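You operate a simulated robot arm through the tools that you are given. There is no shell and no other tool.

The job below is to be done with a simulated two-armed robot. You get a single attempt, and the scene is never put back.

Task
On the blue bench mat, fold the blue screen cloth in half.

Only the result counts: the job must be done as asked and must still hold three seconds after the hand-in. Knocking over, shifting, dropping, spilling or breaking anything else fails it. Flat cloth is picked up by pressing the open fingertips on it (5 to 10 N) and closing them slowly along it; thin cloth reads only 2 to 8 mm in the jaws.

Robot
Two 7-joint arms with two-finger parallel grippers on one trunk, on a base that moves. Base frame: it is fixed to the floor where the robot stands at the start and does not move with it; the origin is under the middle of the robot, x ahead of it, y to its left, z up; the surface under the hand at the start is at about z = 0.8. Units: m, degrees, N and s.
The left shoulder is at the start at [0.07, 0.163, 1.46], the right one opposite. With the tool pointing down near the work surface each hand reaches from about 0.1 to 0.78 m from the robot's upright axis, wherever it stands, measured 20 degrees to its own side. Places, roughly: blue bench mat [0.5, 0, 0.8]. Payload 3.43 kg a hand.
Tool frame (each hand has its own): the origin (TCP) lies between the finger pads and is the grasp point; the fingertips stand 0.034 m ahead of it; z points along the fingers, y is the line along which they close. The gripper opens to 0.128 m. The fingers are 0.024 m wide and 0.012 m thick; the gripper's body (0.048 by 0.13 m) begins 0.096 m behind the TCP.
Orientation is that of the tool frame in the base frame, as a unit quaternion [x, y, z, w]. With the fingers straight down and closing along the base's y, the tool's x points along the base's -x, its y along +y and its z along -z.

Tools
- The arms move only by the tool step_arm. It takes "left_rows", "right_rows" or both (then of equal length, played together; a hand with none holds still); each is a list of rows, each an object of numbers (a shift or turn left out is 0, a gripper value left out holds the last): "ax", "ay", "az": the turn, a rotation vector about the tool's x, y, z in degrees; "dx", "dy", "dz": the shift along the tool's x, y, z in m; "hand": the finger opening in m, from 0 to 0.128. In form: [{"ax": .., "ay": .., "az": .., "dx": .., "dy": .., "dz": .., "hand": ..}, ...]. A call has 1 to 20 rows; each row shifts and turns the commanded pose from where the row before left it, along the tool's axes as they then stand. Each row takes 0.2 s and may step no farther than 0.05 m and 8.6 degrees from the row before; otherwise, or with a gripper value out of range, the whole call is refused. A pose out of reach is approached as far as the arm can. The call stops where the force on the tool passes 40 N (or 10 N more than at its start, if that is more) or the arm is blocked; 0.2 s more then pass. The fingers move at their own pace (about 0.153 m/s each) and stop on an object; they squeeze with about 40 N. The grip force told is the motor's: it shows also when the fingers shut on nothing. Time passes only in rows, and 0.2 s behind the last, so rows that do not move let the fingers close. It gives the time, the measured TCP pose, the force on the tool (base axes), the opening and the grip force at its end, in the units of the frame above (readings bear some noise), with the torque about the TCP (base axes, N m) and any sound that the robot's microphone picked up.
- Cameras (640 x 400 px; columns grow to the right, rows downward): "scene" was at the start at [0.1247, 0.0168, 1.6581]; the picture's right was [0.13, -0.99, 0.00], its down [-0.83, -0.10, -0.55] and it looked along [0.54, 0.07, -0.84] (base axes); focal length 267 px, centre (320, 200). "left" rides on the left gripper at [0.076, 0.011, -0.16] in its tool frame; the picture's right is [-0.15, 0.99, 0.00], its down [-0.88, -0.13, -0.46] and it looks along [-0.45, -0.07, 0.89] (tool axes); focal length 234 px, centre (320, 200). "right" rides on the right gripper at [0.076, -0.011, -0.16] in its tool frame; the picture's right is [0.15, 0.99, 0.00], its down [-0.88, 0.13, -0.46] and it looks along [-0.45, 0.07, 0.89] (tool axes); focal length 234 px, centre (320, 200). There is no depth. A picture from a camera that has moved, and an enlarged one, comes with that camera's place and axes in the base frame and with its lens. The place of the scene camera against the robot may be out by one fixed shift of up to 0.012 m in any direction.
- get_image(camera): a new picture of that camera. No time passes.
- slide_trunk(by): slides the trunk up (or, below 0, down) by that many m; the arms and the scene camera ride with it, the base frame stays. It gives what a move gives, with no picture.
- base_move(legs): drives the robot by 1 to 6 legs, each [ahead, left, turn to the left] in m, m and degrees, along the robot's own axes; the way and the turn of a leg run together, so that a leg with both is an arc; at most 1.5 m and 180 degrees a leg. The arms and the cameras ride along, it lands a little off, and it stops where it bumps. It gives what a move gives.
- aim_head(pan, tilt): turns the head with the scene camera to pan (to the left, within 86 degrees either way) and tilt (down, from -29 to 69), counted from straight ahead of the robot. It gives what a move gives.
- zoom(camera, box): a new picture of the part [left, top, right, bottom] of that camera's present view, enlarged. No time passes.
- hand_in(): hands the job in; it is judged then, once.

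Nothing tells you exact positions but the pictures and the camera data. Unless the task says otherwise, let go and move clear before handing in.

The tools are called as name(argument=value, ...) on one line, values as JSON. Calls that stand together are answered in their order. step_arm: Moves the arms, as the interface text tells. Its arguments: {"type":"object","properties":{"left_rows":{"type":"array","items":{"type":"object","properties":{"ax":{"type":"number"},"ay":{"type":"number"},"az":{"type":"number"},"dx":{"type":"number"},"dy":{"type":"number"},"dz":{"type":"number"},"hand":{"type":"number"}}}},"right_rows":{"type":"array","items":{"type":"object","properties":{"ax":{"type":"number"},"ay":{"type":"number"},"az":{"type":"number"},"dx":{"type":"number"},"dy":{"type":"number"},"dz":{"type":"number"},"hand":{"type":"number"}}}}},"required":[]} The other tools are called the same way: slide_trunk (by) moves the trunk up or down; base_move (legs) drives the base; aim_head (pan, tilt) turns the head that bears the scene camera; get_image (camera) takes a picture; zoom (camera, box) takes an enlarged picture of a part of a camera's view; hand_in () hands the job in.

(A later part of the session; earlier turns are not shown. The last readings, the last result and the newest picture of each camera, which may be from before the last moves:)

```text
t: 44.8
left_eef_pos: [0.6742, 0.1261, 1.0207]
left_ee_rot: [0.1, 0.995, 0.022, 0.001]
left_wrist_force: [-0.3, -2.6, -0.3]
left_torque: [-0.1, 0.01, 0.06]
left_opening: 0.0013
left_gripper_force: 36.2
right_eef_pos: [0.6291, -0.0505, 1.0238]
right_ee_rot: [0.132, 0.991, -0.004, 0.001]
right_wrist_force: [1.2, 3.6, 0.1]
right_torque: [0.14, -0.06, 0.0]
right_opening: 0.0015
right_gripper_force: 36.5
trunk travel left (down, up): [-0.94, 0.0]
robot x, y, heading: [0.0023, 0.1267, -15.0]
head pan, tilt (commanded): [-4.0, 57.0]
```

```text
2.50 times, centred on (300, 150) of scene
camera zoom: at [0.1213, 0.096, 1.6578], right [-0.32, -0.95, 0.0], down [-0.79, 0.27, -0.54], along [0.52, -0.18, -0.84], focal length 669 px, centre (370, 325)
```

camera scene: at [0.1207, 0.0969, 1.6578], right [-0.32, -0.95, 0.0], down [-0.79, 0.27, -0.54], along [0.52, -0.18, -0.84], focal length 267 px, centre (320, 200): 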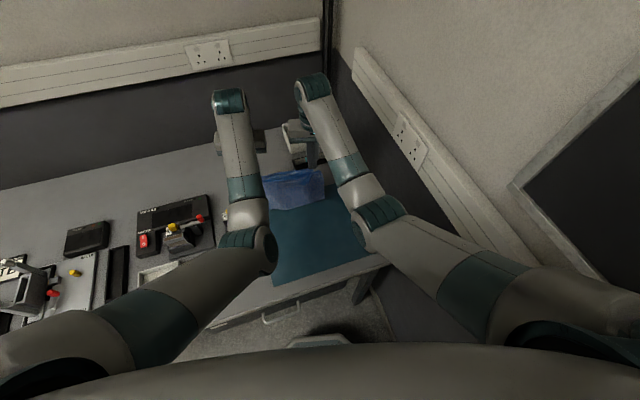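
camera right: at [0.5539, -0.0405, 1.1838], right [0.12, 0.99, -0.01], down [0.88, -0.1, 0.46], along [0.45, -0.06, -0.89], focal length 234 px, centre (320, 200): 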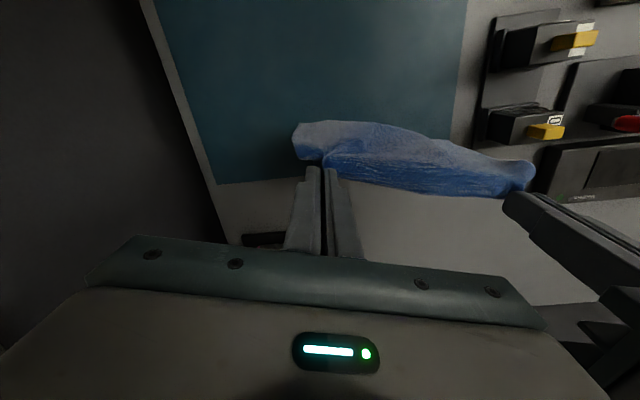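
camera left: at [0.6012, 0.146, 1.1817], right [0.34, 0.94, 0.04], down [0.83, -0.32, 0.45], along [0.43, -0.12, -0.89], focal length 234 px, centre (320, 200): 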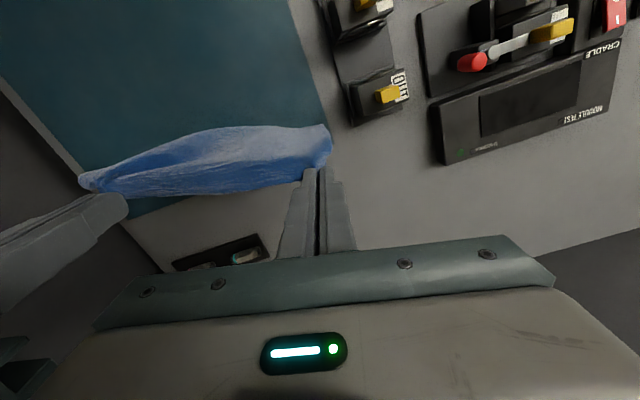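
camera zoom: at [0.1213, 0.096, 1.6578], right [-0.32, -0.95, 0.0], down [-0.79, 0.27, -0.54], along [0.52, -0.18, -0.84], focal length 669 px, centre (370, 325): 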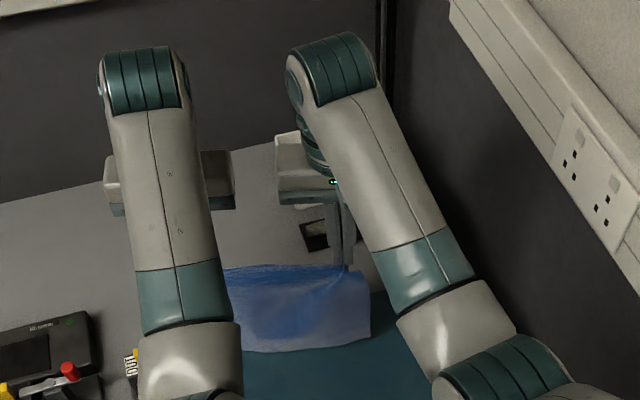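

The cloth now hangs like a curtain between the two hands, bottom edge near the mat. I'll drive the base to bring it over the middle of the mat.

base_move(legs=[[-0.016, -0.055, 0.0]])

base_move(legs=[[-0.016, -0.055, 0.0]])

get_image(camera="scene")

get_image(camera="left")

get_image(camera="right")

```text
t: 45.7
left_eef_pos: [0.647, 0.0851, 1.0186]
left_ee_rot: [0.099, 0.995, 0.02, -0.002]
left_wrist_force: [0.3, -1.6, 0.0]
left_torque: [-0.17, 0.04, 0.03]
left_opening: 0.0014
left_gripper_force: 36.2
right_eef_pos: [0.6046, -0.0919, 1.0223]
right_ee_rot: [0.129, 0.992, -0.006, 0.001]
right_wrist_force: [0.1, 2.2, 0.2]
right_torque: [0.05, 0.05, -0.02]
right_opening: 0.0015
right_gripper_force: 36.4
trunk travel left (down, up): [-0.94, 0.0]
robot x, y, heading: [-0.0291, 0.0784, -14.7]
head pan, tilt (commanded): [-4.0, 57.0]
```

```text
t: 46.7
left_eef_pos: [0.618, 0.0386, 1.0196]
left_ee_rot: [0.098, 0.995, 0.02, -0.001]
left_wrist_force: [-0.4, -2.3, 0.0]
left_torque: [-0.17, 0.03, 0.02]
left_opening: 0.0015
left_gripper_force: 35.8
right_eef_pos: [0.5749, -0.1371, 1.0237]
right_ee_rot: [0.127, 0.992, -0.005, 0.001]
right_wrist_force: [0.9, 2.6, 0.4]
right_torque: [0.06, 0.02, -0.03]
right_opening: 0.0017
right_gripper_force: 36.3
trunk travel left (down, up): [-0.94, 0.0]
robot x, y, heading: [-0.0532, 0.0278, -14.4]
head pan, tilt (commanded): [-4.0, 57.0]
```

```text
taken
camera scene: at [0.0678, 0.007, 1.6575], right [-0.32, -0.95, 0.0], down [-0.8, 0.26, -0.54], along [0.51, -0.18, -0.84], focal length 267 px, centre (320, 200)
```

scene: 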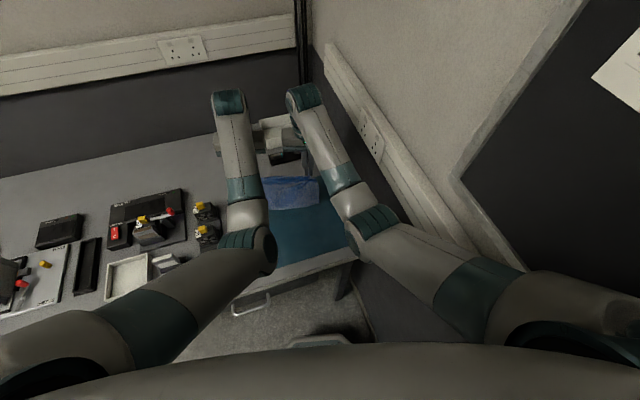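

```text
taken
camera left: at [0.5464, 0.0581, 1.1795], right [0.34, 0.94, 0.04], down [0.84, -0.32, 0.44], along [0.43, -0.12, -0.89], focal length 234 px, centre (320, 200)
```

left: 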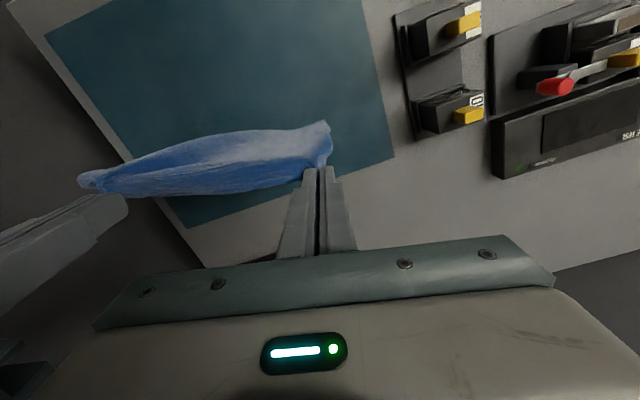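

```text
taken
camera right: at [0.4998, -0.128, 1.1835], right [0.11, 0.99, -0.01], down [0.89, -0.09, 0.46], along [0.45, -0.06, -0.89], focal length 234 px, centre (320, 200)
```

right: 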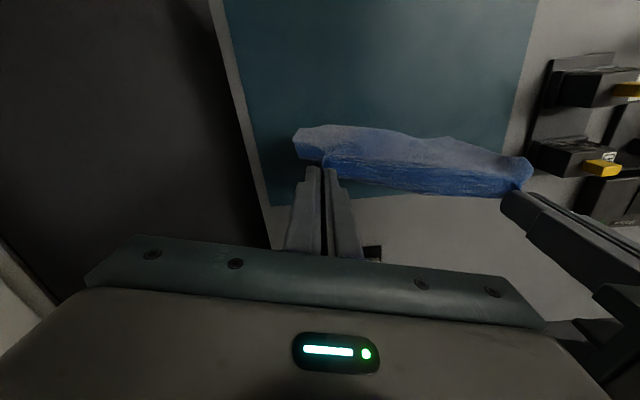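

The curtain hangs over the mat with its bottom edge about 2 cm on the robot's side of the hands. I'll lower the trunk slightly to set the bottom edge down, then back the base a little so the bottom edge stays behind on the far side.

slide_trunk(by=-0.02)

base_move(legs=[[-0.03, 0.0, 0.0]])

get_image(camera="left")

get_image(camera="right")

zoom(camera="scene", box=[210, 120, 370, 240])

```text
t: 47.4
left_eef_pos: [0.6175, 0.0353, 1.002]
left_ee_rot: [0.097, 0.995, 0.022, 0.001]
left_wrist_force: [-0.4, -2.9, -0.2]
left_torque: [-0.1, 0.04, 0.04]
left_opening: 0.0014
left_gripper_force: 36.2
right_eef_pos: [0.575, -0.1404, 1.0047]
right_ee_rot: [0.128, 0.992, -0.002, 0.002]
right_wrist_force: [1.8, 2.7, 0.7]
right_torque: [0.08, 0.0, -0.02]
right_opening: 0.0015
right_gripper_force: 36.9
trunk travel left (down, up): [-0.92, 0.02]
robot x, y, heading: [-0.0576, 0.0292, -14.5]
head pan, tilt (commanded): [-4.0, 57.0]
```

```text
t: 48.2
left_eef_pos: [0.5932, 0.0407, 0.9978]
left_ee_rot: [0.098, 0.995, 0.023, -0.003]
left_wrist_force: [-0.2, -2.7, -0.8]
left_torque: [-0.09, 0.13, 0.06]
left_opening: 0.001
left_gripper_force: 36.7
right_eef_pos: [0.5503, -0.1371, 1.0019]
right_ee_rot: [0.128, 0.992, -0.002, -0.001]
right_wrist_force: [1.5, 2.4, -0.4]
right_torque: [0.16, 0.07, -0.01]
right_opening: 0.0013
right_gripper_force: 36.4
trunk travel left (down, up): [-0.92, 0.02]
robot x, y, heading: [-0.0854, 0.0342, -14.6]
head pan, tilt (commanded): [-4.0, 57.0]
```

```text
taken
camera left: at [0.5213, 0.0594, 1.1578], right [0.34, 0.94, 0.04], down [0.84, -0.32, 0.44], along [0.43, -0.11, -0.9], focal length 234 px, centre (320, 200)
```

left: 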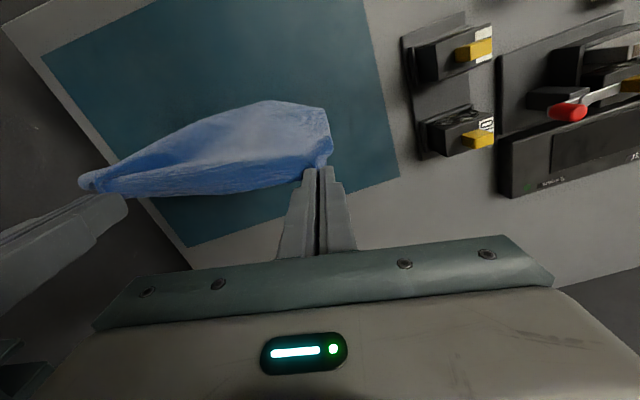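

```text
taken
camera right: at [0.4746, -0.1271, 1.1609], right [0.11, 0.99, -0.01], down [0.89, -0.1, 0.45], along [0.45, -0.05, -0.89], focal length 234 px, centre (320, 200)
```

right: 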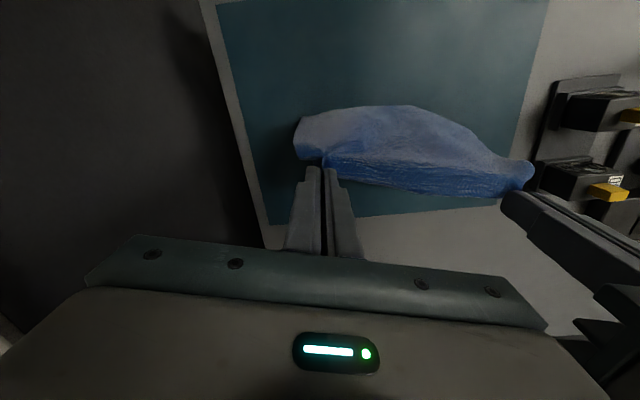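

```text
3.33 times, centred on (290, 180) of scene
camera zoom: at [0.0439, 0.0055, 1.6369], right [-0.32, -0.95, 0.0], down [-0.8, 0.27, -0.54], along [0.51, -0.17, -0.84], focal length 892 px, centre (420, 267)
```

zoom: 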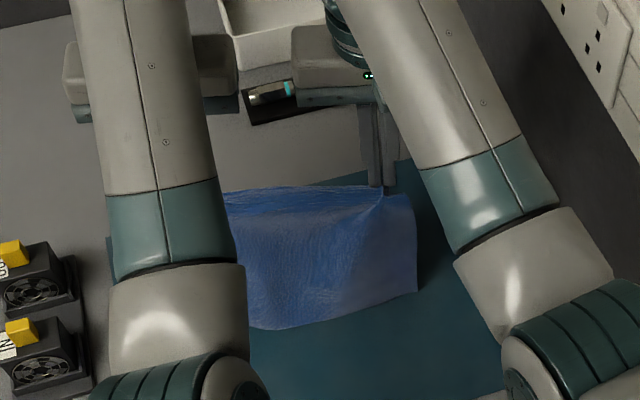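

The bottom edge still lies on the robot's side of the hands. I'll back the base another 3 cm to see whether friction now holds the bottom edge in place.

base_move(legs=[[-0.03, 0.0, 0.0]])

zoom(camera="scene", box=[210, 120, 370, 240])

get_image(camera="left")

get_image(camera="right")

```text
t: 49.0
left_eef_pos: [0.5643, 0.0486, 0.9982]
left_ee_rot: [0.098, 0.995, 0.024, -0.002]
left_wrist_force: [-0.5, -3.4, -0.6]
left_torque: [-0.09, 0.05, 0.02]
left_opening: 0.0015
left_gripper_force: 36.7
right_eef_pos: [0.5203, -0.1291, 1.0003]
right_ee_rot: [0.128, 0.992, -0.003, -0.001]
right_wrist_force: [1.5, 4.0, 0.8]
right_torque: [0.14, 0.04, 0.0]
right_opening: 0.0016
right_gripper_force: 36.5
trunk travel left (down, up): [-0.92, 0.02]
robot x, y, heading: [-0.1114, 0.0446, -14.7]
head pan, tilt (commanded): [-4.0, 57.0]
```

```text
3.33 times, centred on (290, 180) of scene
camera zoom: at [0.0143, 0.0136, 1.6371], right [-0.32, -0.95, 0.0], down [-0.8, 0.27, -0.54], along [0.51, -0.17, -0.84], focal length 892 px, centre (420, 267)
```

zoom: 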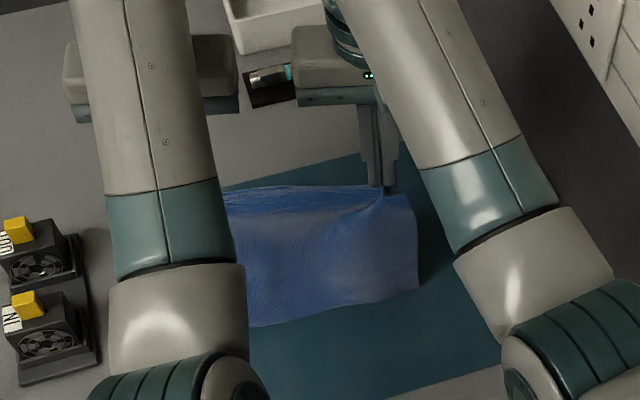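

```text
taken
camera left: at [0.4922, 0.0673, 1.1584], right [0.34, 0.94, 0.04], down [0.84, -0.32, 0.44], along [0.43, -0.11, -0.9], focal length 234 px, centre (320, 200)
```

left: 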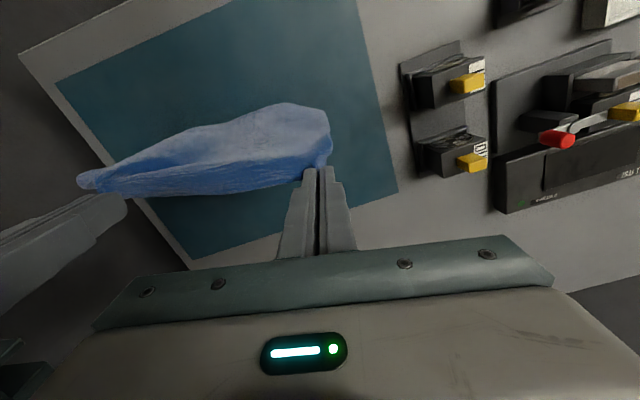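

```text
taken
camera right: at [0.4454, -0.1193, 1.1615], right [0.11, 0.99, -0.01], down [0.89, -0.1, 0.45], along [0.45, -0.05, -0.89], focal length 234 px, centre (320, 200)
```

right: 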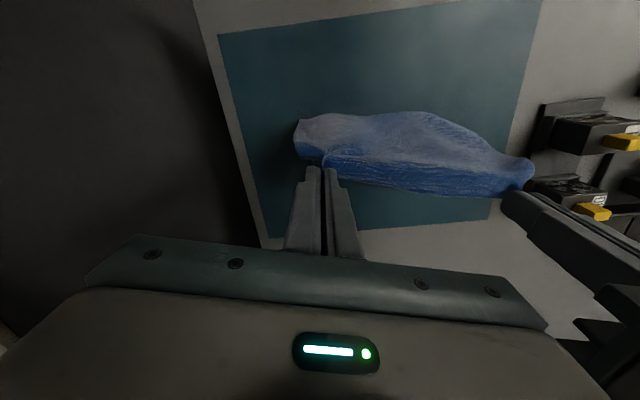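

The curtain simply travels with the hands, so its bottom is hardly resting on the mat. I'll lower the trunk 4 cm more and look.

slide_trunk(by=-0.04)

zoom(camera="scene", box=[210, 120, 370, 240])

get_image(camera="left")

get_image(camera="right")

```text
t: 49.9
left_eef_pos: [0.5604, 0.0491, 0.9627]
left_ee_rot: [0.098, 0.995, 0.022, 0.002]
left_wrist_force: [-0.8, -2.7, -0.2]
left_torque: [-0.16, 0.01, 0.01]
left_opening: 0.0012
left_gripper_force: 36.2
right_eef_pos: [0.5154, -0.1275, 0.9648]
right_ee_rot: [0.128, 0.992, -0.002, 0.002]
right_wrist_force: [0.4, 3.1, -0.7]
right_torque: [0.11, -0.03, -0.01]
right_opening: 0.0016
right_gripper_force: 36.2
trunk travel left (down, up): [-0.88, 0.06]
robot x, y, heading: [-0.1137, 0.0424, -14.7]
head pan, tilt (commanded): [-4.0, 57.0]
```

```text
3.33 times, centred on (290, 180) of scene
camera zoom: at [0.0053, 0.0157, 1.598], right [-0.32, -0.95, 0.0], down [-0.79, 0.27, -0.55], along [0.52, -0.17, -0.84], focal length 892 px, centre (420, 267)
```

zoom: 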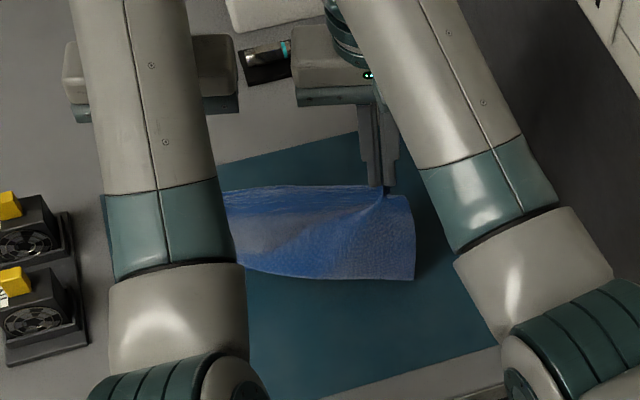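

```text
taken
camera left: at [0.4861, 0.0689, 1.1222], right [0.34, 0.94, 0.04], down [0.84, -0.32, 0.45], along [0.43, -0.11, -0.89], focal length 234 px, centre (320, 200)
```

left: 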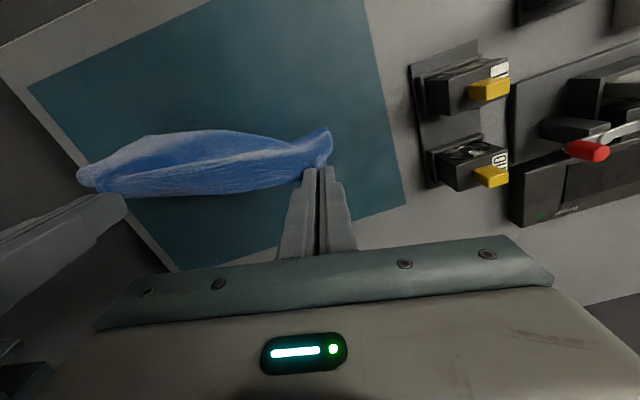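

```text
taken
camera right: at [0.4393, -0.1178, 1.1253], right [0.11, 0.99, -0.01], down [0.88, -0.1, 0.46], along [0.46, -0.06, -0.89], focal length 234 px, centre (320, 200)
```

right: 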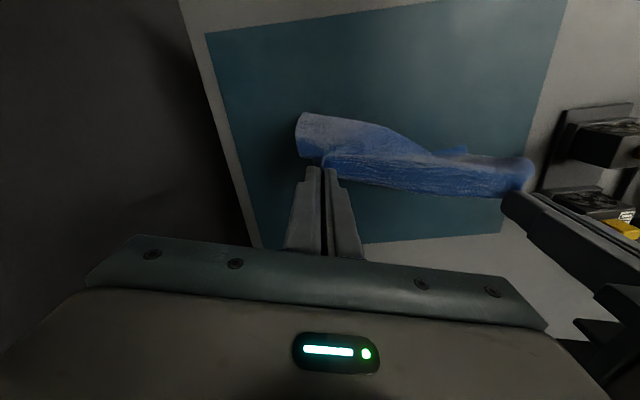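

The lower part now seems to be touching and twisting a bit. I'll zoom on both hand views to see where the bottom edge runs.

zoom(camera="left", box=[60, 90, 360, 230])

zoom(camera="right", box=[270, 80, 560, 230])

zoom(camera="scene", box=[255, 150, 325, 200])

```text
2.13 times, centred on (210, 160) of left
camera zoom: at [0.4861, 0.0689, 1.1222], right [0.34, 0.94, 0.04], down [0.84, -0.32, 0.45], along [0.43, -0.11, -0.89], focal length 500 px, centre (555, 285)
```

zoom: 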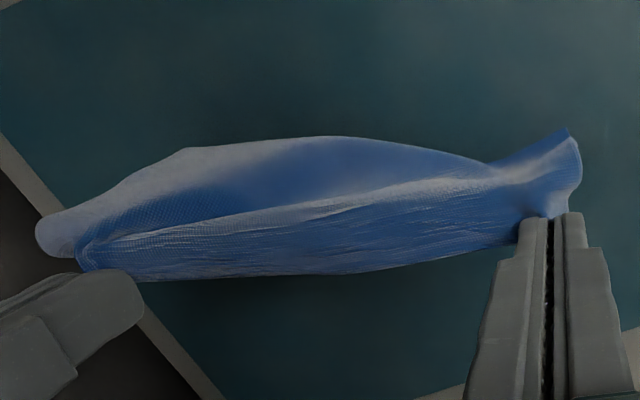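

```text
2.21 times, centred on (415, 155) of right
camera zoom: at [0.4393, -0.1178, 1.1253], right [0.11, 0.99, -0.01], down [0.88, -0.1, 0.46], along [0.46, -0.06, -0.89], focal length 517 px, centre (110, 299)
```

zoom: 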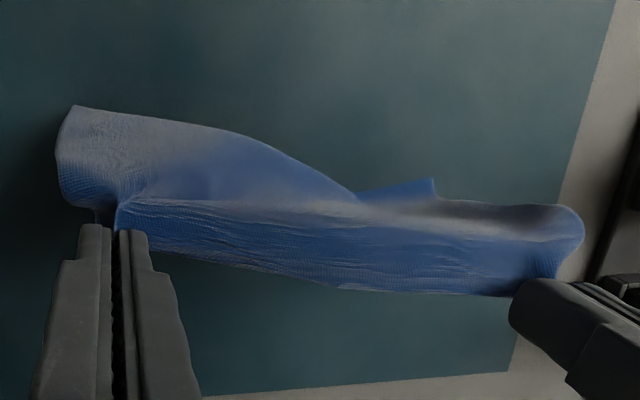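

```text
8.00 times, centred on (290, 175) of scene
camera zoom: at [0.0053, 0.0157, 1.598], right [-0.32, -0.95, 0.0], down [-0.79, 0.27, -0.55], along [0.52, -0.17, -0.84], focal length 2140 px, centre (560, 400)
```

zoom: 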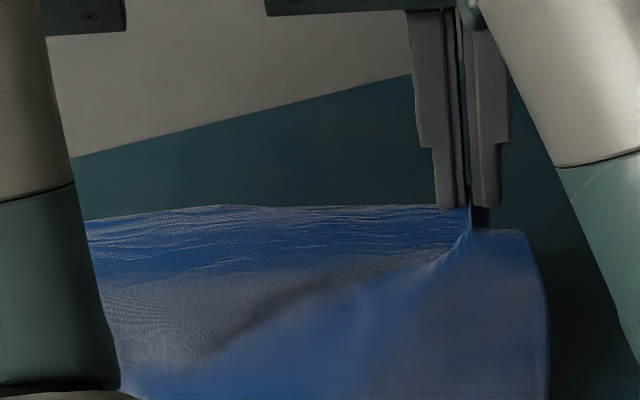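

The bottom corners now rest on the mat, about 2 to 3 cm on the robot's side of the hands. I'll back the base 4 cm and see whether they stay put.

base_move(legs=[[-0.04, 0.0, 0.0]])

zoom(camera="left", box=[60, 90, 360, 230])

zoom(camera="right", box=[270, 80, 560, 230])

zoom(camera="scene", box=[210, 120, 370, 240])

```text
t: 50.7
left_eef_pos: [0.5259, 0.0587, 0.9579]
left_ee_rot: [0.099, 0.995, 0.023, -0.002]
left_wrist_force: [-0.1, -3.2, -0.4]
left_torque: [-0.13, 0.08, 0.0]
left_opening: 0.0015
left_gripper_force: 36.0
right_eef_pos: [0.4849, -0.1185, 0.9598]
right_ee_rot: [0.128, 0.992, -0.002, -0.001]
right_wrist_force: [1.4, 3.4, -1.6]
right_torque: [0.14, 0.05, -0.02]
right_opening: 0.0015
right_gripper_force: 36.1
trunk travel left (down, up): [-0.88, 0.06]
robot x, y, heading: [-0.1519, 0.0519, -14.7]
head pan, tilt (commanded): [-4.0, 57.0]
```

```text
2.13 times, centred on (210, 160) of left
camera zoom: at [0.4549, 0.0766, 1.1177], right [0.34, 0.94, 0.04], down [0.84, -0.32, 0.44], along [0.43, -0.11, -0.9], focal length 500 px, centre (555, 285)
```

zoom: 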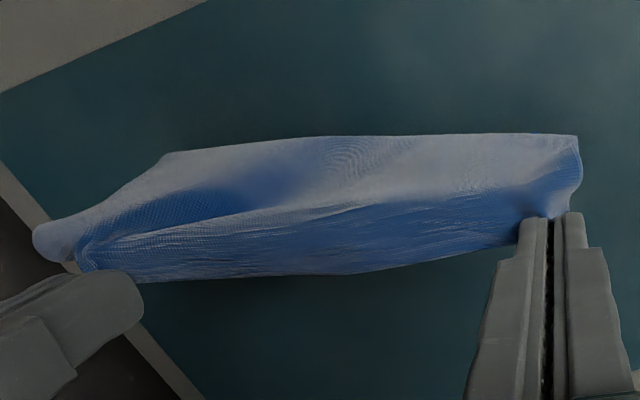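

```text
2.21 times, centred on (415, 155) of right
camera zoom: at [0.408, -0.1102, 1.1209], right [0.11, 0.99, -0.01], down [0.89, -0.1, 0.45], along [0.45, -0.06, -0.89], focal length 517 px, centre (110, 299)
```

zoom: 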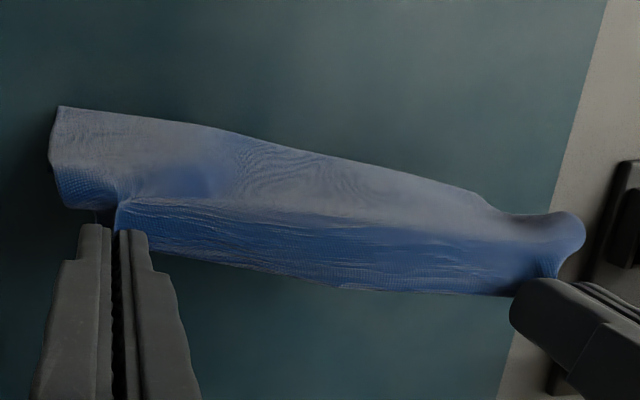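

```text
3.33 times, centred on (290, 180) of scene
camera zoom: at [-0.0227, 0.0231, 1.5969], right [-0.32, -0.95, 0.0], down [-0.8, 0.27, -0.54], along [0.51, -0.17, -0.84], focal length 892 px, centre (420, 267)
```

zoom: 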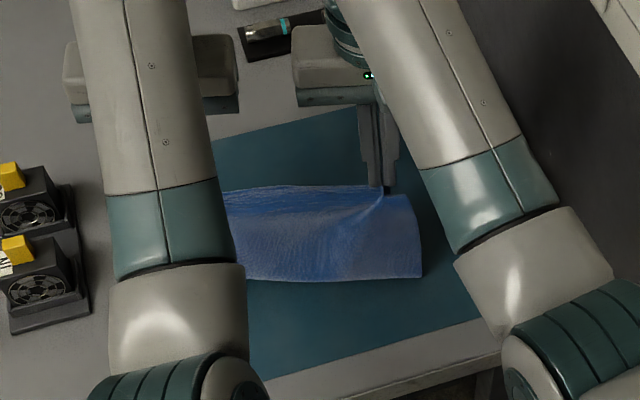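

The bottom corners stayed behind on the mat while the hands passed over them, as wanted, but the fold would end too close to the mat's near edge. I'll lift, go forward about 12 cm and set the bottom edge down again farther out.

slide_trunk(by=0.06)

base_move(legs=[[0.125, -0.003, 0.0]])

slide_trunk(by=-0.06)

zoom(camera="left", box=[60, 90, 360, 230])

zoom(camera="right", box=[270, 80, 560, 230])

zoom(camera="scene", box=[210, 120, 370, 240])

```text
t: 51.7
left_eef_pos: [0.523, 0.0598, 1.0194]
left_ee_rot: [0.099, 0.995, 0.023, 0.0]
left_wrist_force: [-0.5, -4.0, 0.6]
left_torque: [-0.1, 0.08, 0.03]
left_opening: 0.0015
left_gripper_force: 36.0
right_eef_pos: [0.4789, -0.1182, 1.0226]
right_ee_rot: [0.129, 0.992, -0.003, 0.0]
right_wrist_force: [1.3, 3.1, 0.3]
right_torque: [0.12, 0.0, -0.01]
right_opening: 0.0016
right_gripper_force: 36.1
trunk travel left (down, up): [-0.94, 0.0]
robot x, y, heading: [-0.1517, 0.0562, -14.6]
head pan, tilt (commanded): [-4.0, 57.0]
```

```text
t: 53.0
left_eef_pos: [0.64, 0.026, 1.0214]
left_ee_rot: [0.097, 0.995, 0.022, 0.001]
left_wrist_force: [-0.8, -3.3, -0.2]
left_torque: [-0.12, 0.01, 0.05]
left_opening: 0.0014
left_gripper_force: 36.3
right_eef_pos: [0.5968, -0.1515, 1.0233]
right_ee_rot: [0.128, 0.992, -0.003, 0.001]
right_wrist_force: [0.3, 4.3, 0.1]
right_torque: [0.15, -0.01, 0.01]
right_opening: 0.0018
right_gripper_force: 36.2
trunk travel left (down, up): [-0.94, 0.0]
robot x, y, heading: [-0.0304, 0.0145, -14.6]
head pan, tilt (commanded): [-4.0, 57.0]
```

```text
t: 54.0
left_eef_pos: [0.6409, 0.0252, 0.9627]
left_ee_rot: [0.097, 0.995, 0.023, 0.0]
left_wrist_force: [-0.2, -3.9, 1.1]
left_torque: [-0.16, 0.02, -0.02]
left_opening: 0.0013
left_gripper_force: 36.4
right_eef_pos: [0.5969, -0.1518, 0.9644]
right_ee_rot: [0.127, 0.992, -0.003, 0.001]
right_wrist_force: [0.7, 4.3, 0.1]
right_torque: [0.1, -0.05, -0.02]
right_opening: 0.0017
right_gripper_force: 36.5
trunk travel left (down, up): [-0.88, 0.06]
robot x, y, heading: [-0.0318, 0.0216, -14.7]
head pan, tilt (commanded): [-4.0, 57.0]
```

```text
2.13 times, centred on (210, 160) of left
camera zoom: at [0.5678, 0.0445, 1.1217], right [0.34, 0.94, 0.04], down [0.84, -0.32, 0.45], along [0.43, -0.11, -0.89], focal length 500 px, centre (555, 285)
```

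zoom: 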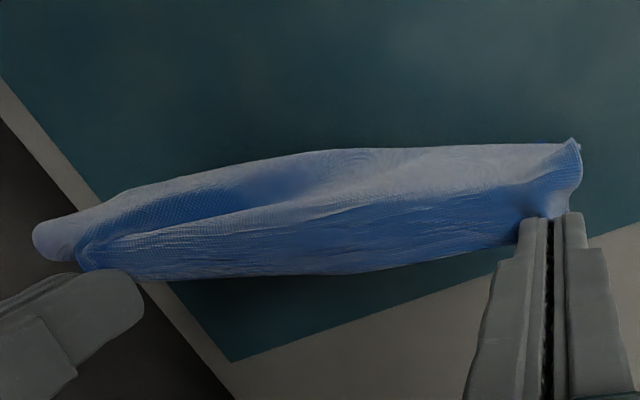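

```text
2.21 times, centred on (415, 155) of right
camera zoom: at [0.5209, -0.1422, 1.1248], right [0.11, 0.99, -0.01], down [0.88, -0.1, 0.46], along [0.46, -0.06, -0.89], focal length 517 px, centre (110, 299)
```

zoom: 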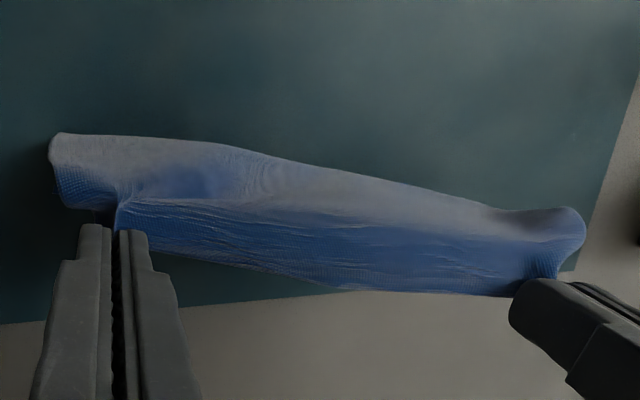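

```text
3.33 times, centred on (290, 180) of scene
camera zoom: at [0.0872, -0.0087, 1.5979], right [-0.32, -0.95, 0.0], down [-0.79, 0.27, -0.55], along [0.52, -0.17, -0.84], focal length 892 px, centre (420, 267)
```

zoom: 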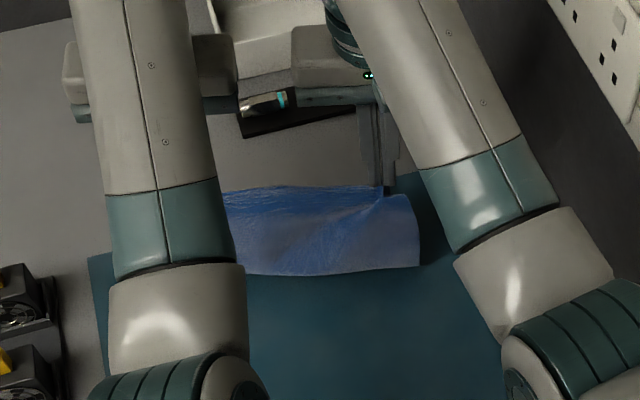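

The curtain's lower end now appears tucked under toward the far side, as wanted. I'll continue laying the lower half by alternately backing the base and lowering the trunk.

base_move(legs=[[-0.035, 0.0, 0.0]])

slide_trunk(by=-0.02)

zoom(camera="left", box=[60, 90, 360, 230])

zoom(camera="right", box=[270, 80, 560, 230])

zoom(camera="scene", box=[210, 120, 370, 240])

```text
t: 54.9
left_eef_pos: [0.6104, 0.0335, 0.9583]
left_ee_rot: [0.098, 0.995, 0.023, -0.003]
left_wrist_force: [0.0, -3.5, -0.5]
left_torque: [-0.08, 0.08, 0.0]
left_opening: 0.0012
left_gripper_force: 35.9
right_eef_pos: [0.5688, -0.1445, 0.9605]
right_ee_rot: [0.128, 0.992, -0.003, -0.002]
right_wrist_force: [1.0, 4.1, -0.2]
right_torque: [0.1, 0.04, 0.01]
right_opening: 0.0013
right_gripper_force: 36.2
trunk travel left (down, up): [-0.88, 0.06]
robot x, y, heading: [-0.0645, 0.0287, -14.3]
head pan, tilt (commanded): [-4.0, 57.0]
```

```text
t: 55.5
left_eef_pos: [0.6092, 0.0345, 0.9416]
left_ee_rot: [0.097, 0.995, 0.022, 0.0]
left_wrist_force: [-1.8, -2.9, 0.2]
left_torque: [-0.14, 0.03, 0.05]
left_opening: 0.0016
left_gripper_force: 35.7
right_eef_pos: [0.5641, -0.1435, 0.9445]
right_ee_rot: [0.128, 0.992, -0.002, 0.001]
right_wrist_force: [0.8, 3.3, 0.2]
right_torque: [0.16, -0.05, -0.02]
right_opening: 0.0009
right_gripper_force: 36.4
trunk travel left (down, up): [-0.86, 0.08]
robot x, y, heading: [-0.0649, 0.0289, -14.6]
head pan, tilt (commanded): [-4.0, 57.0]
```

```text
2.13 times, centred on (210, 160) of left
camera zoom: at [0.5353, 0.0531, 1.1013], right [0.34, 0.94, 0.04], down [0.84, -0.32, 0.45], along [0.43, -0.11, -0.89], focal length 500 px, centre (555, 285)
```

zoom: 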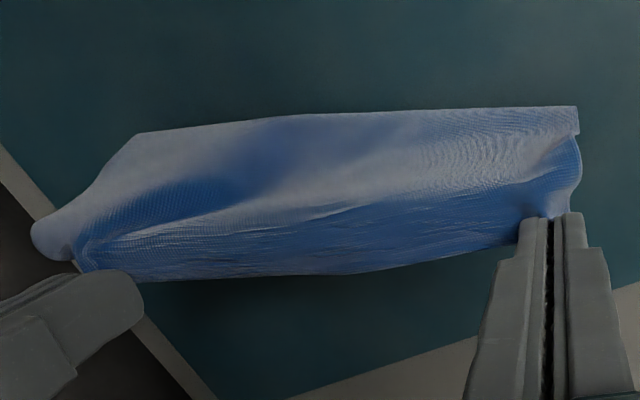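

```text
2.21 times, centred on (415, 155) of right
camera zoom: at [0.4885, -0.1337, 1.1043], right [0.11, 0.99, -0.01], down [0.88, -0.1, 0.46], along [0.45, -0.06, -0.89], focal length 517 px, centre (110, 299)
```

zoom: 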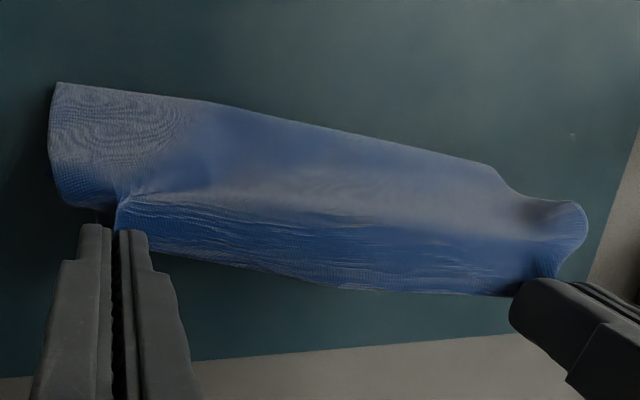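

```text
3.33 times, centred on (290, 180) of scene
camera zoom: at [0.0549, -0.0003, 1.5778], right [-0.32, -0.95, 0.0], down [-0.79, 0.27, -0.54], along [0.52, -0.17, -0.84], focal length 892 px, centre (420, 267)
```

zoom: 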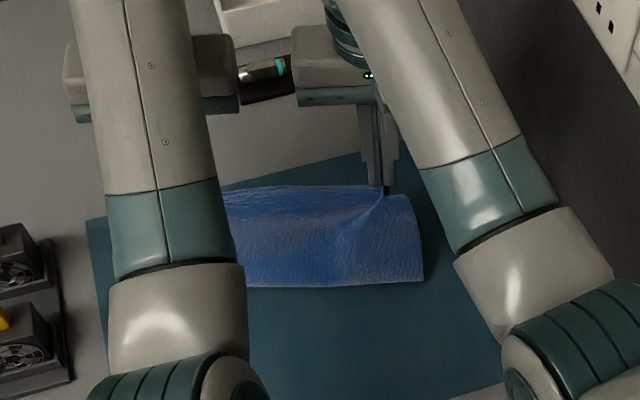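

The visible lower line now triangulates to about 1 cm above the mat, roughly 4 cm behind the hands; I take it as the forming fold line, with about 8 cm of cloth already lying under it toward the far side. I'll go back 2 cm more and slightly lower to reach half.

base_move(legs=[[-0.02, 0.0, 0.0]])

slide_trunk(by=-0.015)

get_image(camera="left")

get_image(camera="right")

zoom(camera="scene", box=[210, 120, 370, 240])

```text
t: 56.3
left_eef_pos: [0.5912, 0.0387, 0.939]
left_ee_rot: [0.097, 0.995, 0.023, -0.002]
left_wrist_force: [-0.8, -3.3, -0.2]
left_torque: [-0.16, 0.07, 0.01]
left_opening: 0.0014
left_gripper_force: 36.2
right_eef_pos: [0.5481, -0.1399, 0.942]
right_ee_rot: [0.13, 0.992, -0.003, 0.0]
right_wrist_force: [1.8, 3.3, -0.7]
right_torque: [0.15, 0.01, -0.01]
right_opening: 0.0015
right_gripper_force: 36.2
trunk travel left (down, up): [-0.86, 0.08]
robot x, y, heading: [-0.0863, 0.0294, -14.6]
head pan, tilt (commanded): [-4.0, 57.0]
```

```text
t: 57.0
left_eef_pos: [0.5877, 0.0407, 0.9254]
left_ee_rot: [0.097, 0.995, 0.023, -0.001]
left_wrist_force: [-1.1, -3.5, 0.2]
left_torque: [-0.12, 0.03, 0.02]
left_opening: 0.0015
left_gripper_force: 36.4
right_eef_pos: [0.5464, -0.1392, 0.9285]
right_ee_rot: [0.128, 0.992, -0.003, 0.0]
right_wrist_force: [1.7, 3.8, -0.7]
right_torque: [0.15, -0.03, 0.0]
right_opening: 0.0013
right_gripper_force: 35.9
trunk travel left (down, up): [-0.845, 0.095]
robot x, y, heading: [-0.0828, 0.0325, -14.6]
head pan, tilt (commanded): [-4.0, 57.0]
```

```text
taken
camera left: at [0.517, 0.0578, 1.0857], right [0.34, 0.94, 0.04], down [0.84, -0.32, 0.44], along [0.43, -0.11, -0.89], focal length 234 px, centre (320, 200)
```

left: 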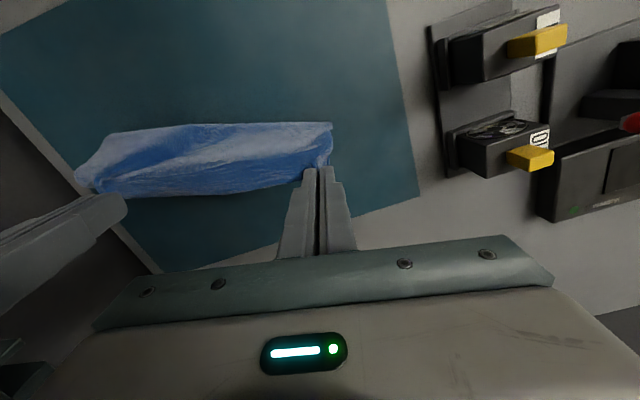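

```text
taken
camera right: at [0.4702, -0.129, 1.0887], right [0.11, 0.99, -0.01], down [0.88, -0.1, 0.46], along [0.45, -0.06, -0.89], focal length 234 px, centre (320, 200)
```

right: 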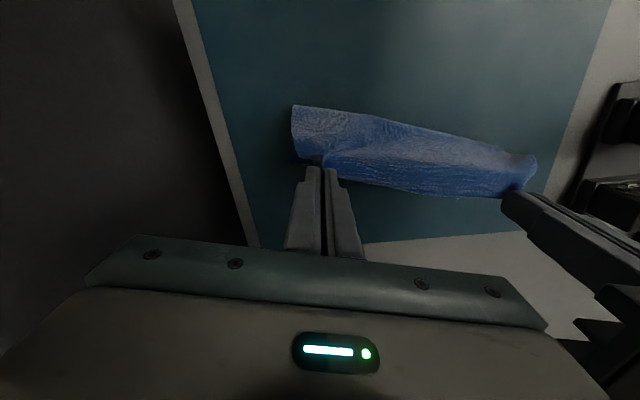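

```text
3.33 times, centred on (290, 180) of scene
camera zoom: at [0.0371, 0.0044, 1.5627], right [-0.32, -0.95, 0.0], down [-0.8, 0.27, -0.54], along [0.52, -0.17, -0.84], focal length 892 px, centre (420, 267)
```

zoom: 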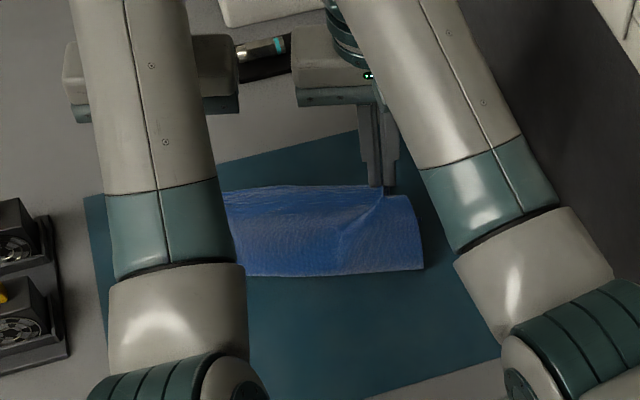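

I'll zoom on both hand views again to triangulate the fold line after this step.

zoom(camera="left", box=[60, 90, 360, 230])

zoom(camera="right", box=[270, 80, 560, 230])

```text
2.13 times, centred on (210, 160) of left
camera zoom: at [0.517, 0.0578, 1.0857], right [0.34, 0.94, 0.04], down [0.84, -0.32, 0.44], along [0.43, -0.11, -0.89], focal length 500 px, centre (555, 285)
```

zoom: 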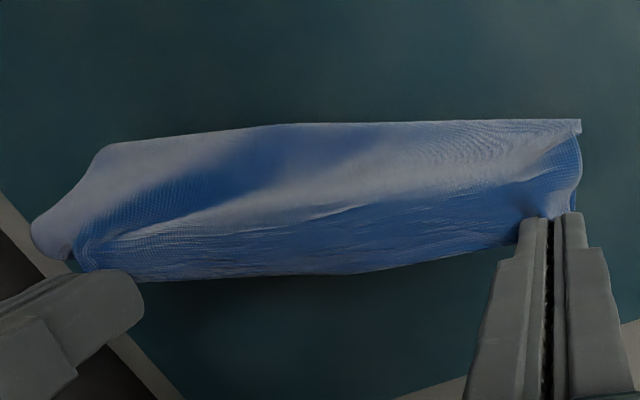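

```text
2.21 times, centred on (415, 155) of right
camera zoom: at [0.4702, -0.129, 1.0887], right [0.11, 0.99, -0.01], down [0.88, -0.1, 0.46], along [0.45, -0.06, -0.89], focal length 517 px, centre (110, 299)
```

zoom: 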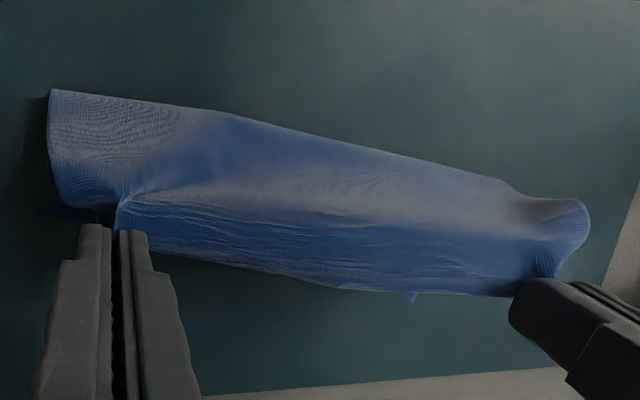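

A corner of the lower layer now peeks out on the far side under the hands, which confirms the cloth is doubling correctly: about 8 cm lies below, about 12 cm is still on the upper side. I'll lower a bit to give slack and go back 2.5 cm to even the halves.

slide_trunk(by=-0.022)

base_move(legs=[[-0.025, -0.005, 0.0]])

zoom(camera="left", box=[60, 90, 360, 230])

zoom(camera="right", box=[270, 80, 560, 230])

zoom(camera="scene", box=[210, 120, 370, 240])

```text
t: 57.6
left_eef_pos: [0.5876, 0.0386, 0.9052]
left_ee_rot: [0.098, 0.995, 0.022, 0.001]
left_wrist_force: [-0.9, -2.6, 0.7]
left_torque: [-0.09, 0.03, 0.06]
left_opening: 0.0016
left_gripper_force: 36.0
right_eef_pos: [0.5453, -0.1378, 0.9079]
right_ee_rot: [0.129, 0.992, -0.002, 0.001]
right_wrist_force: [0.2, 2.5, 0.2]
right_torque: [0.11, -0.04, -0.03]
right_opening: 0.0013
right_gripper_force: 36.2
trunk travel left (down, up): [-0.823, 0.117]
robot x, y, heading: [-0.0871, 0.0302, -14.8]
head pan, tilt (commanded): [-4.0, 57.0]
```

```text
t: 58.4
left_eef_pos: [0.5676, 0.0407, 0.9006]
left_ee_rot: [0.097, 0.995, 0.022, -0.003]
left_wrist_force: [-1.2, -3.6, -0.4]
left_torque: [-0.12, 0.06, 0.04]
left_opening: 0.0015
left_gripper_force: 36.1
right_eef_pos: [0.5238, -0.1372, 0.9044]
right_ee_rot: [0.129, 0.992, -0.003, -0.001]
right_wrist_force: [2.3, 3.3, 0.7]
right_torque: [0.13, 0.0, 0.03]
right_opening: 0.0016
right_gripper_force: 36.6
trunk travel left (down, up): [-0.823, 0.117]
robot x, y, heading: [-0.1082, 0.0329, -14.5]
head pan, tilt (commanded): [-4.0, 57.0]
```

```text
2.13 times, centred on (210, 160) of left
camera zoom: at [0.4953, 0.059, 1.0614], right [0.34, 0.94, 0.04], down [0.84, -0.32, 0.44], along [0.43, -0.11, -0.9], focal length 500 px, centre (555, 285)
```

zoom: 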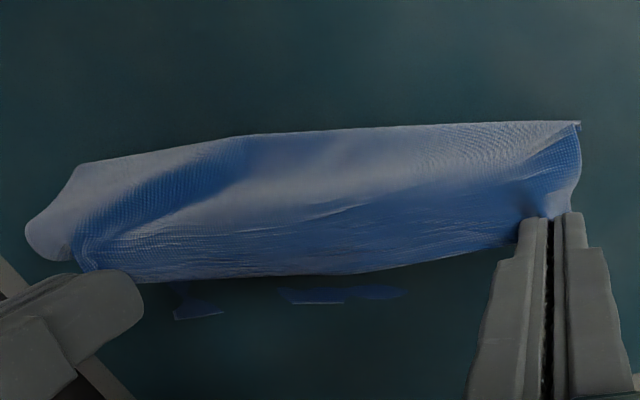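

```text
2.21 times, centred on (415, 155) of right
camera zoom: at [0.4484, -0.128, 1.0646], right [0.11, 0.99, -0.01], down [0.89, -0.1, 0.45], along [0.45, -0.06, -0.89], focal length 517 px, centre (110, 299)
```

zoom: 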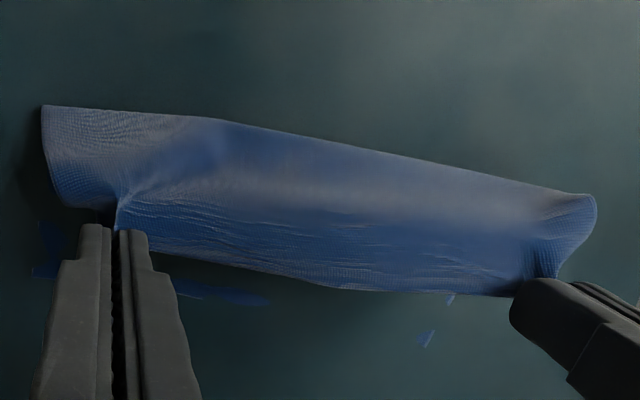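

```text
3.33 times, centred on (290, 180) of scene
camera zoom: at [0.017, 0.0056, 1.5401], right [-0.32, -0.95, 0.0], down [-0.8, 0.27, -0.54], along [0.51, -0.17, -0.84], focal length 892 px, centre (420, 267)
```

zoom: 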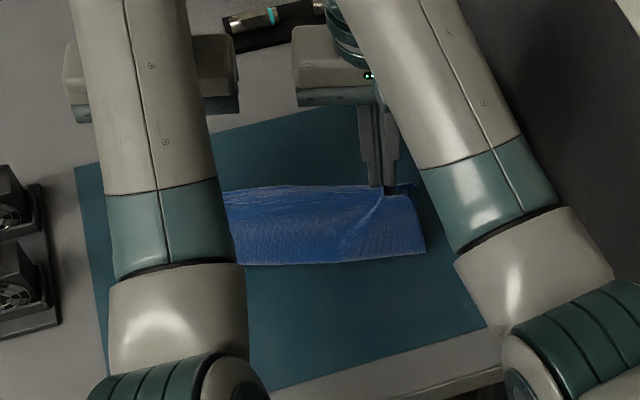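

The lower layer's free edge is now visible in places on the far side, parallel to the hands, about 4.7 cm ahead of them and shifted about 1 cm to the right. To close the fold I bring the held edge forward over it while lowering, in small alternating steps.

base_move(legs=[[0.018, -0.009, 0.0]])

slide_trunk(by=-0.02)

zoom(camera="left", box=[60, 90, 360, 230])

zoom(camera="right", box=[270, 80, 560, 230])

zoom(camera="scene", box=[210, 120, 370, 240])

```text
t: 59.2
left_eef_pos: [0.5758, 0.0286, 0.9056]
left_ee_rot: [0.098, 0.995, 0.021, 0.003]
left_wrist_force: [0.1, -3.4, 0.3]
left_torque: [-0.13, -0.02, 0.04]
left_opening: 0.0016
left_gripper_force: 35.6
right_eef_pos: [0.5318, -0.1472, 0.9101]
right_ee_rot: [0.128, 0.992, -0.004, 0.003]
right_wrist_force: [1.0, 2.8, -0.2]
right_torque: [0.09, -0.08, -0.02]
right_opening: 0.0016
right_gripper_force: 35.9
trunk travel left (down, up): [-0.823, 0.117]
robot x, y, heading: [-0.0949, 0.0228, -14.9]
head pan, tilt (commanded): [-4.0, 57.0]
```

```text
t: 59.9
left_eef_pos: [0.5793, 0.0286, 0.884]
left_ee_rot: [0.097, 0.995, 0.023, 0.0]
left_wrist_force: [-1.6, -3.1, 0.7]
left_torque: [-0.09, 0.05, 0.04]
left_opening: 0.0014
left_gripper_force: 36.1
right_eef_pos: [0.5363, -0.1492, 0.8869]
right_ee_rot: [0.128, 0.992, -0.003, 0.001]
right_wrist_force: [0.8, 3.1, 0.7]
right_torque: [0.13, -0.02, 0.01]
right_opening: 0.0016
right_gripper_force: 36.4
trunk travel left (down, up): [-0.803, 0.137]
robot x, y, heading: [-0.0978, 0.0197, -14.5]
head pan, tilt (commanded): [-4.0, 57.0]
```

```text
2.13 times, centred on (210, 160) of left
camera zoom: at [0.5065, 0.0464, 1.0438], right [0.34, 0.94, 0.04], down [0.84, -0.32, 0.44], along [0.43, -0.11, -0.89], focal length 500 px, centre (555, 285)
```

zoom: 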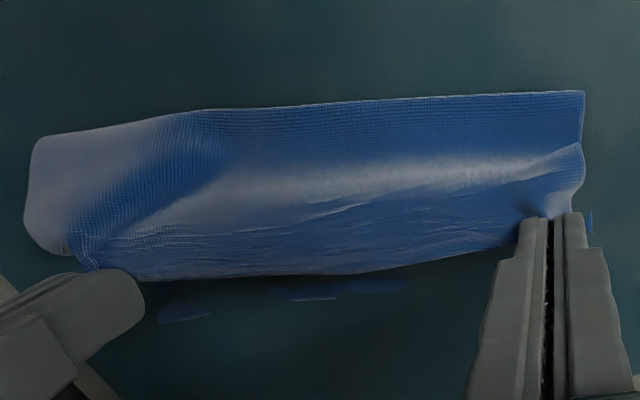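

```text
2.21 times, centred on (415, 155) of right
camera zoom: at [0.4596, -0.14, 1.0469], right [0.11, 0.99, -0.01], down [0.88, -0.1, 0.46], along [0.45, -0.05, -0.89], focal length 517 px, centre (110, 299)
```

zoom: 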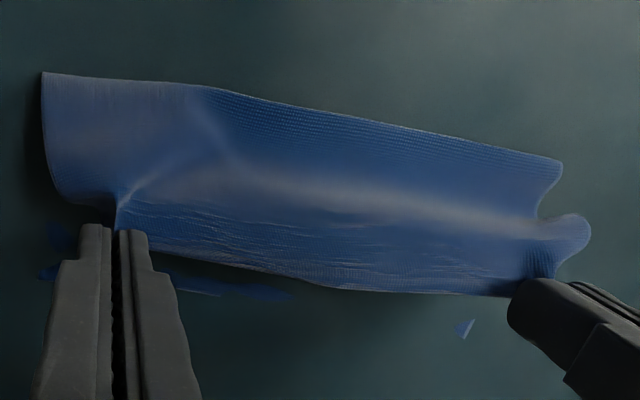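

```text
3.33 times, centred on (290, 180) of scene
camera zoom: at [0.0264, -0.0071, 1.5207], right [-0.32, -0.95, 0.0], down [-0.8, 0.27, -0.54], along [0.52, -0.17, -0.84], focal length 892 px, centre (420, 267)
```

zoom: 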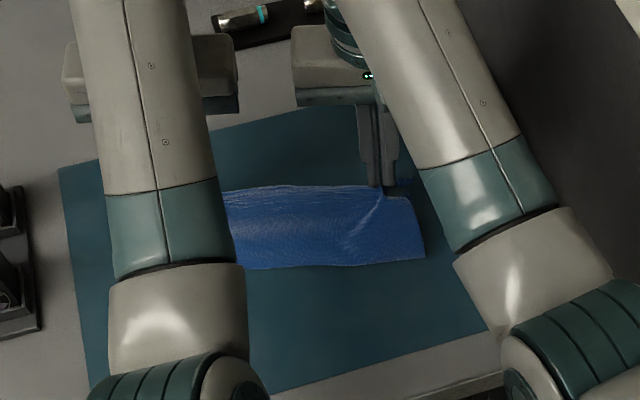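

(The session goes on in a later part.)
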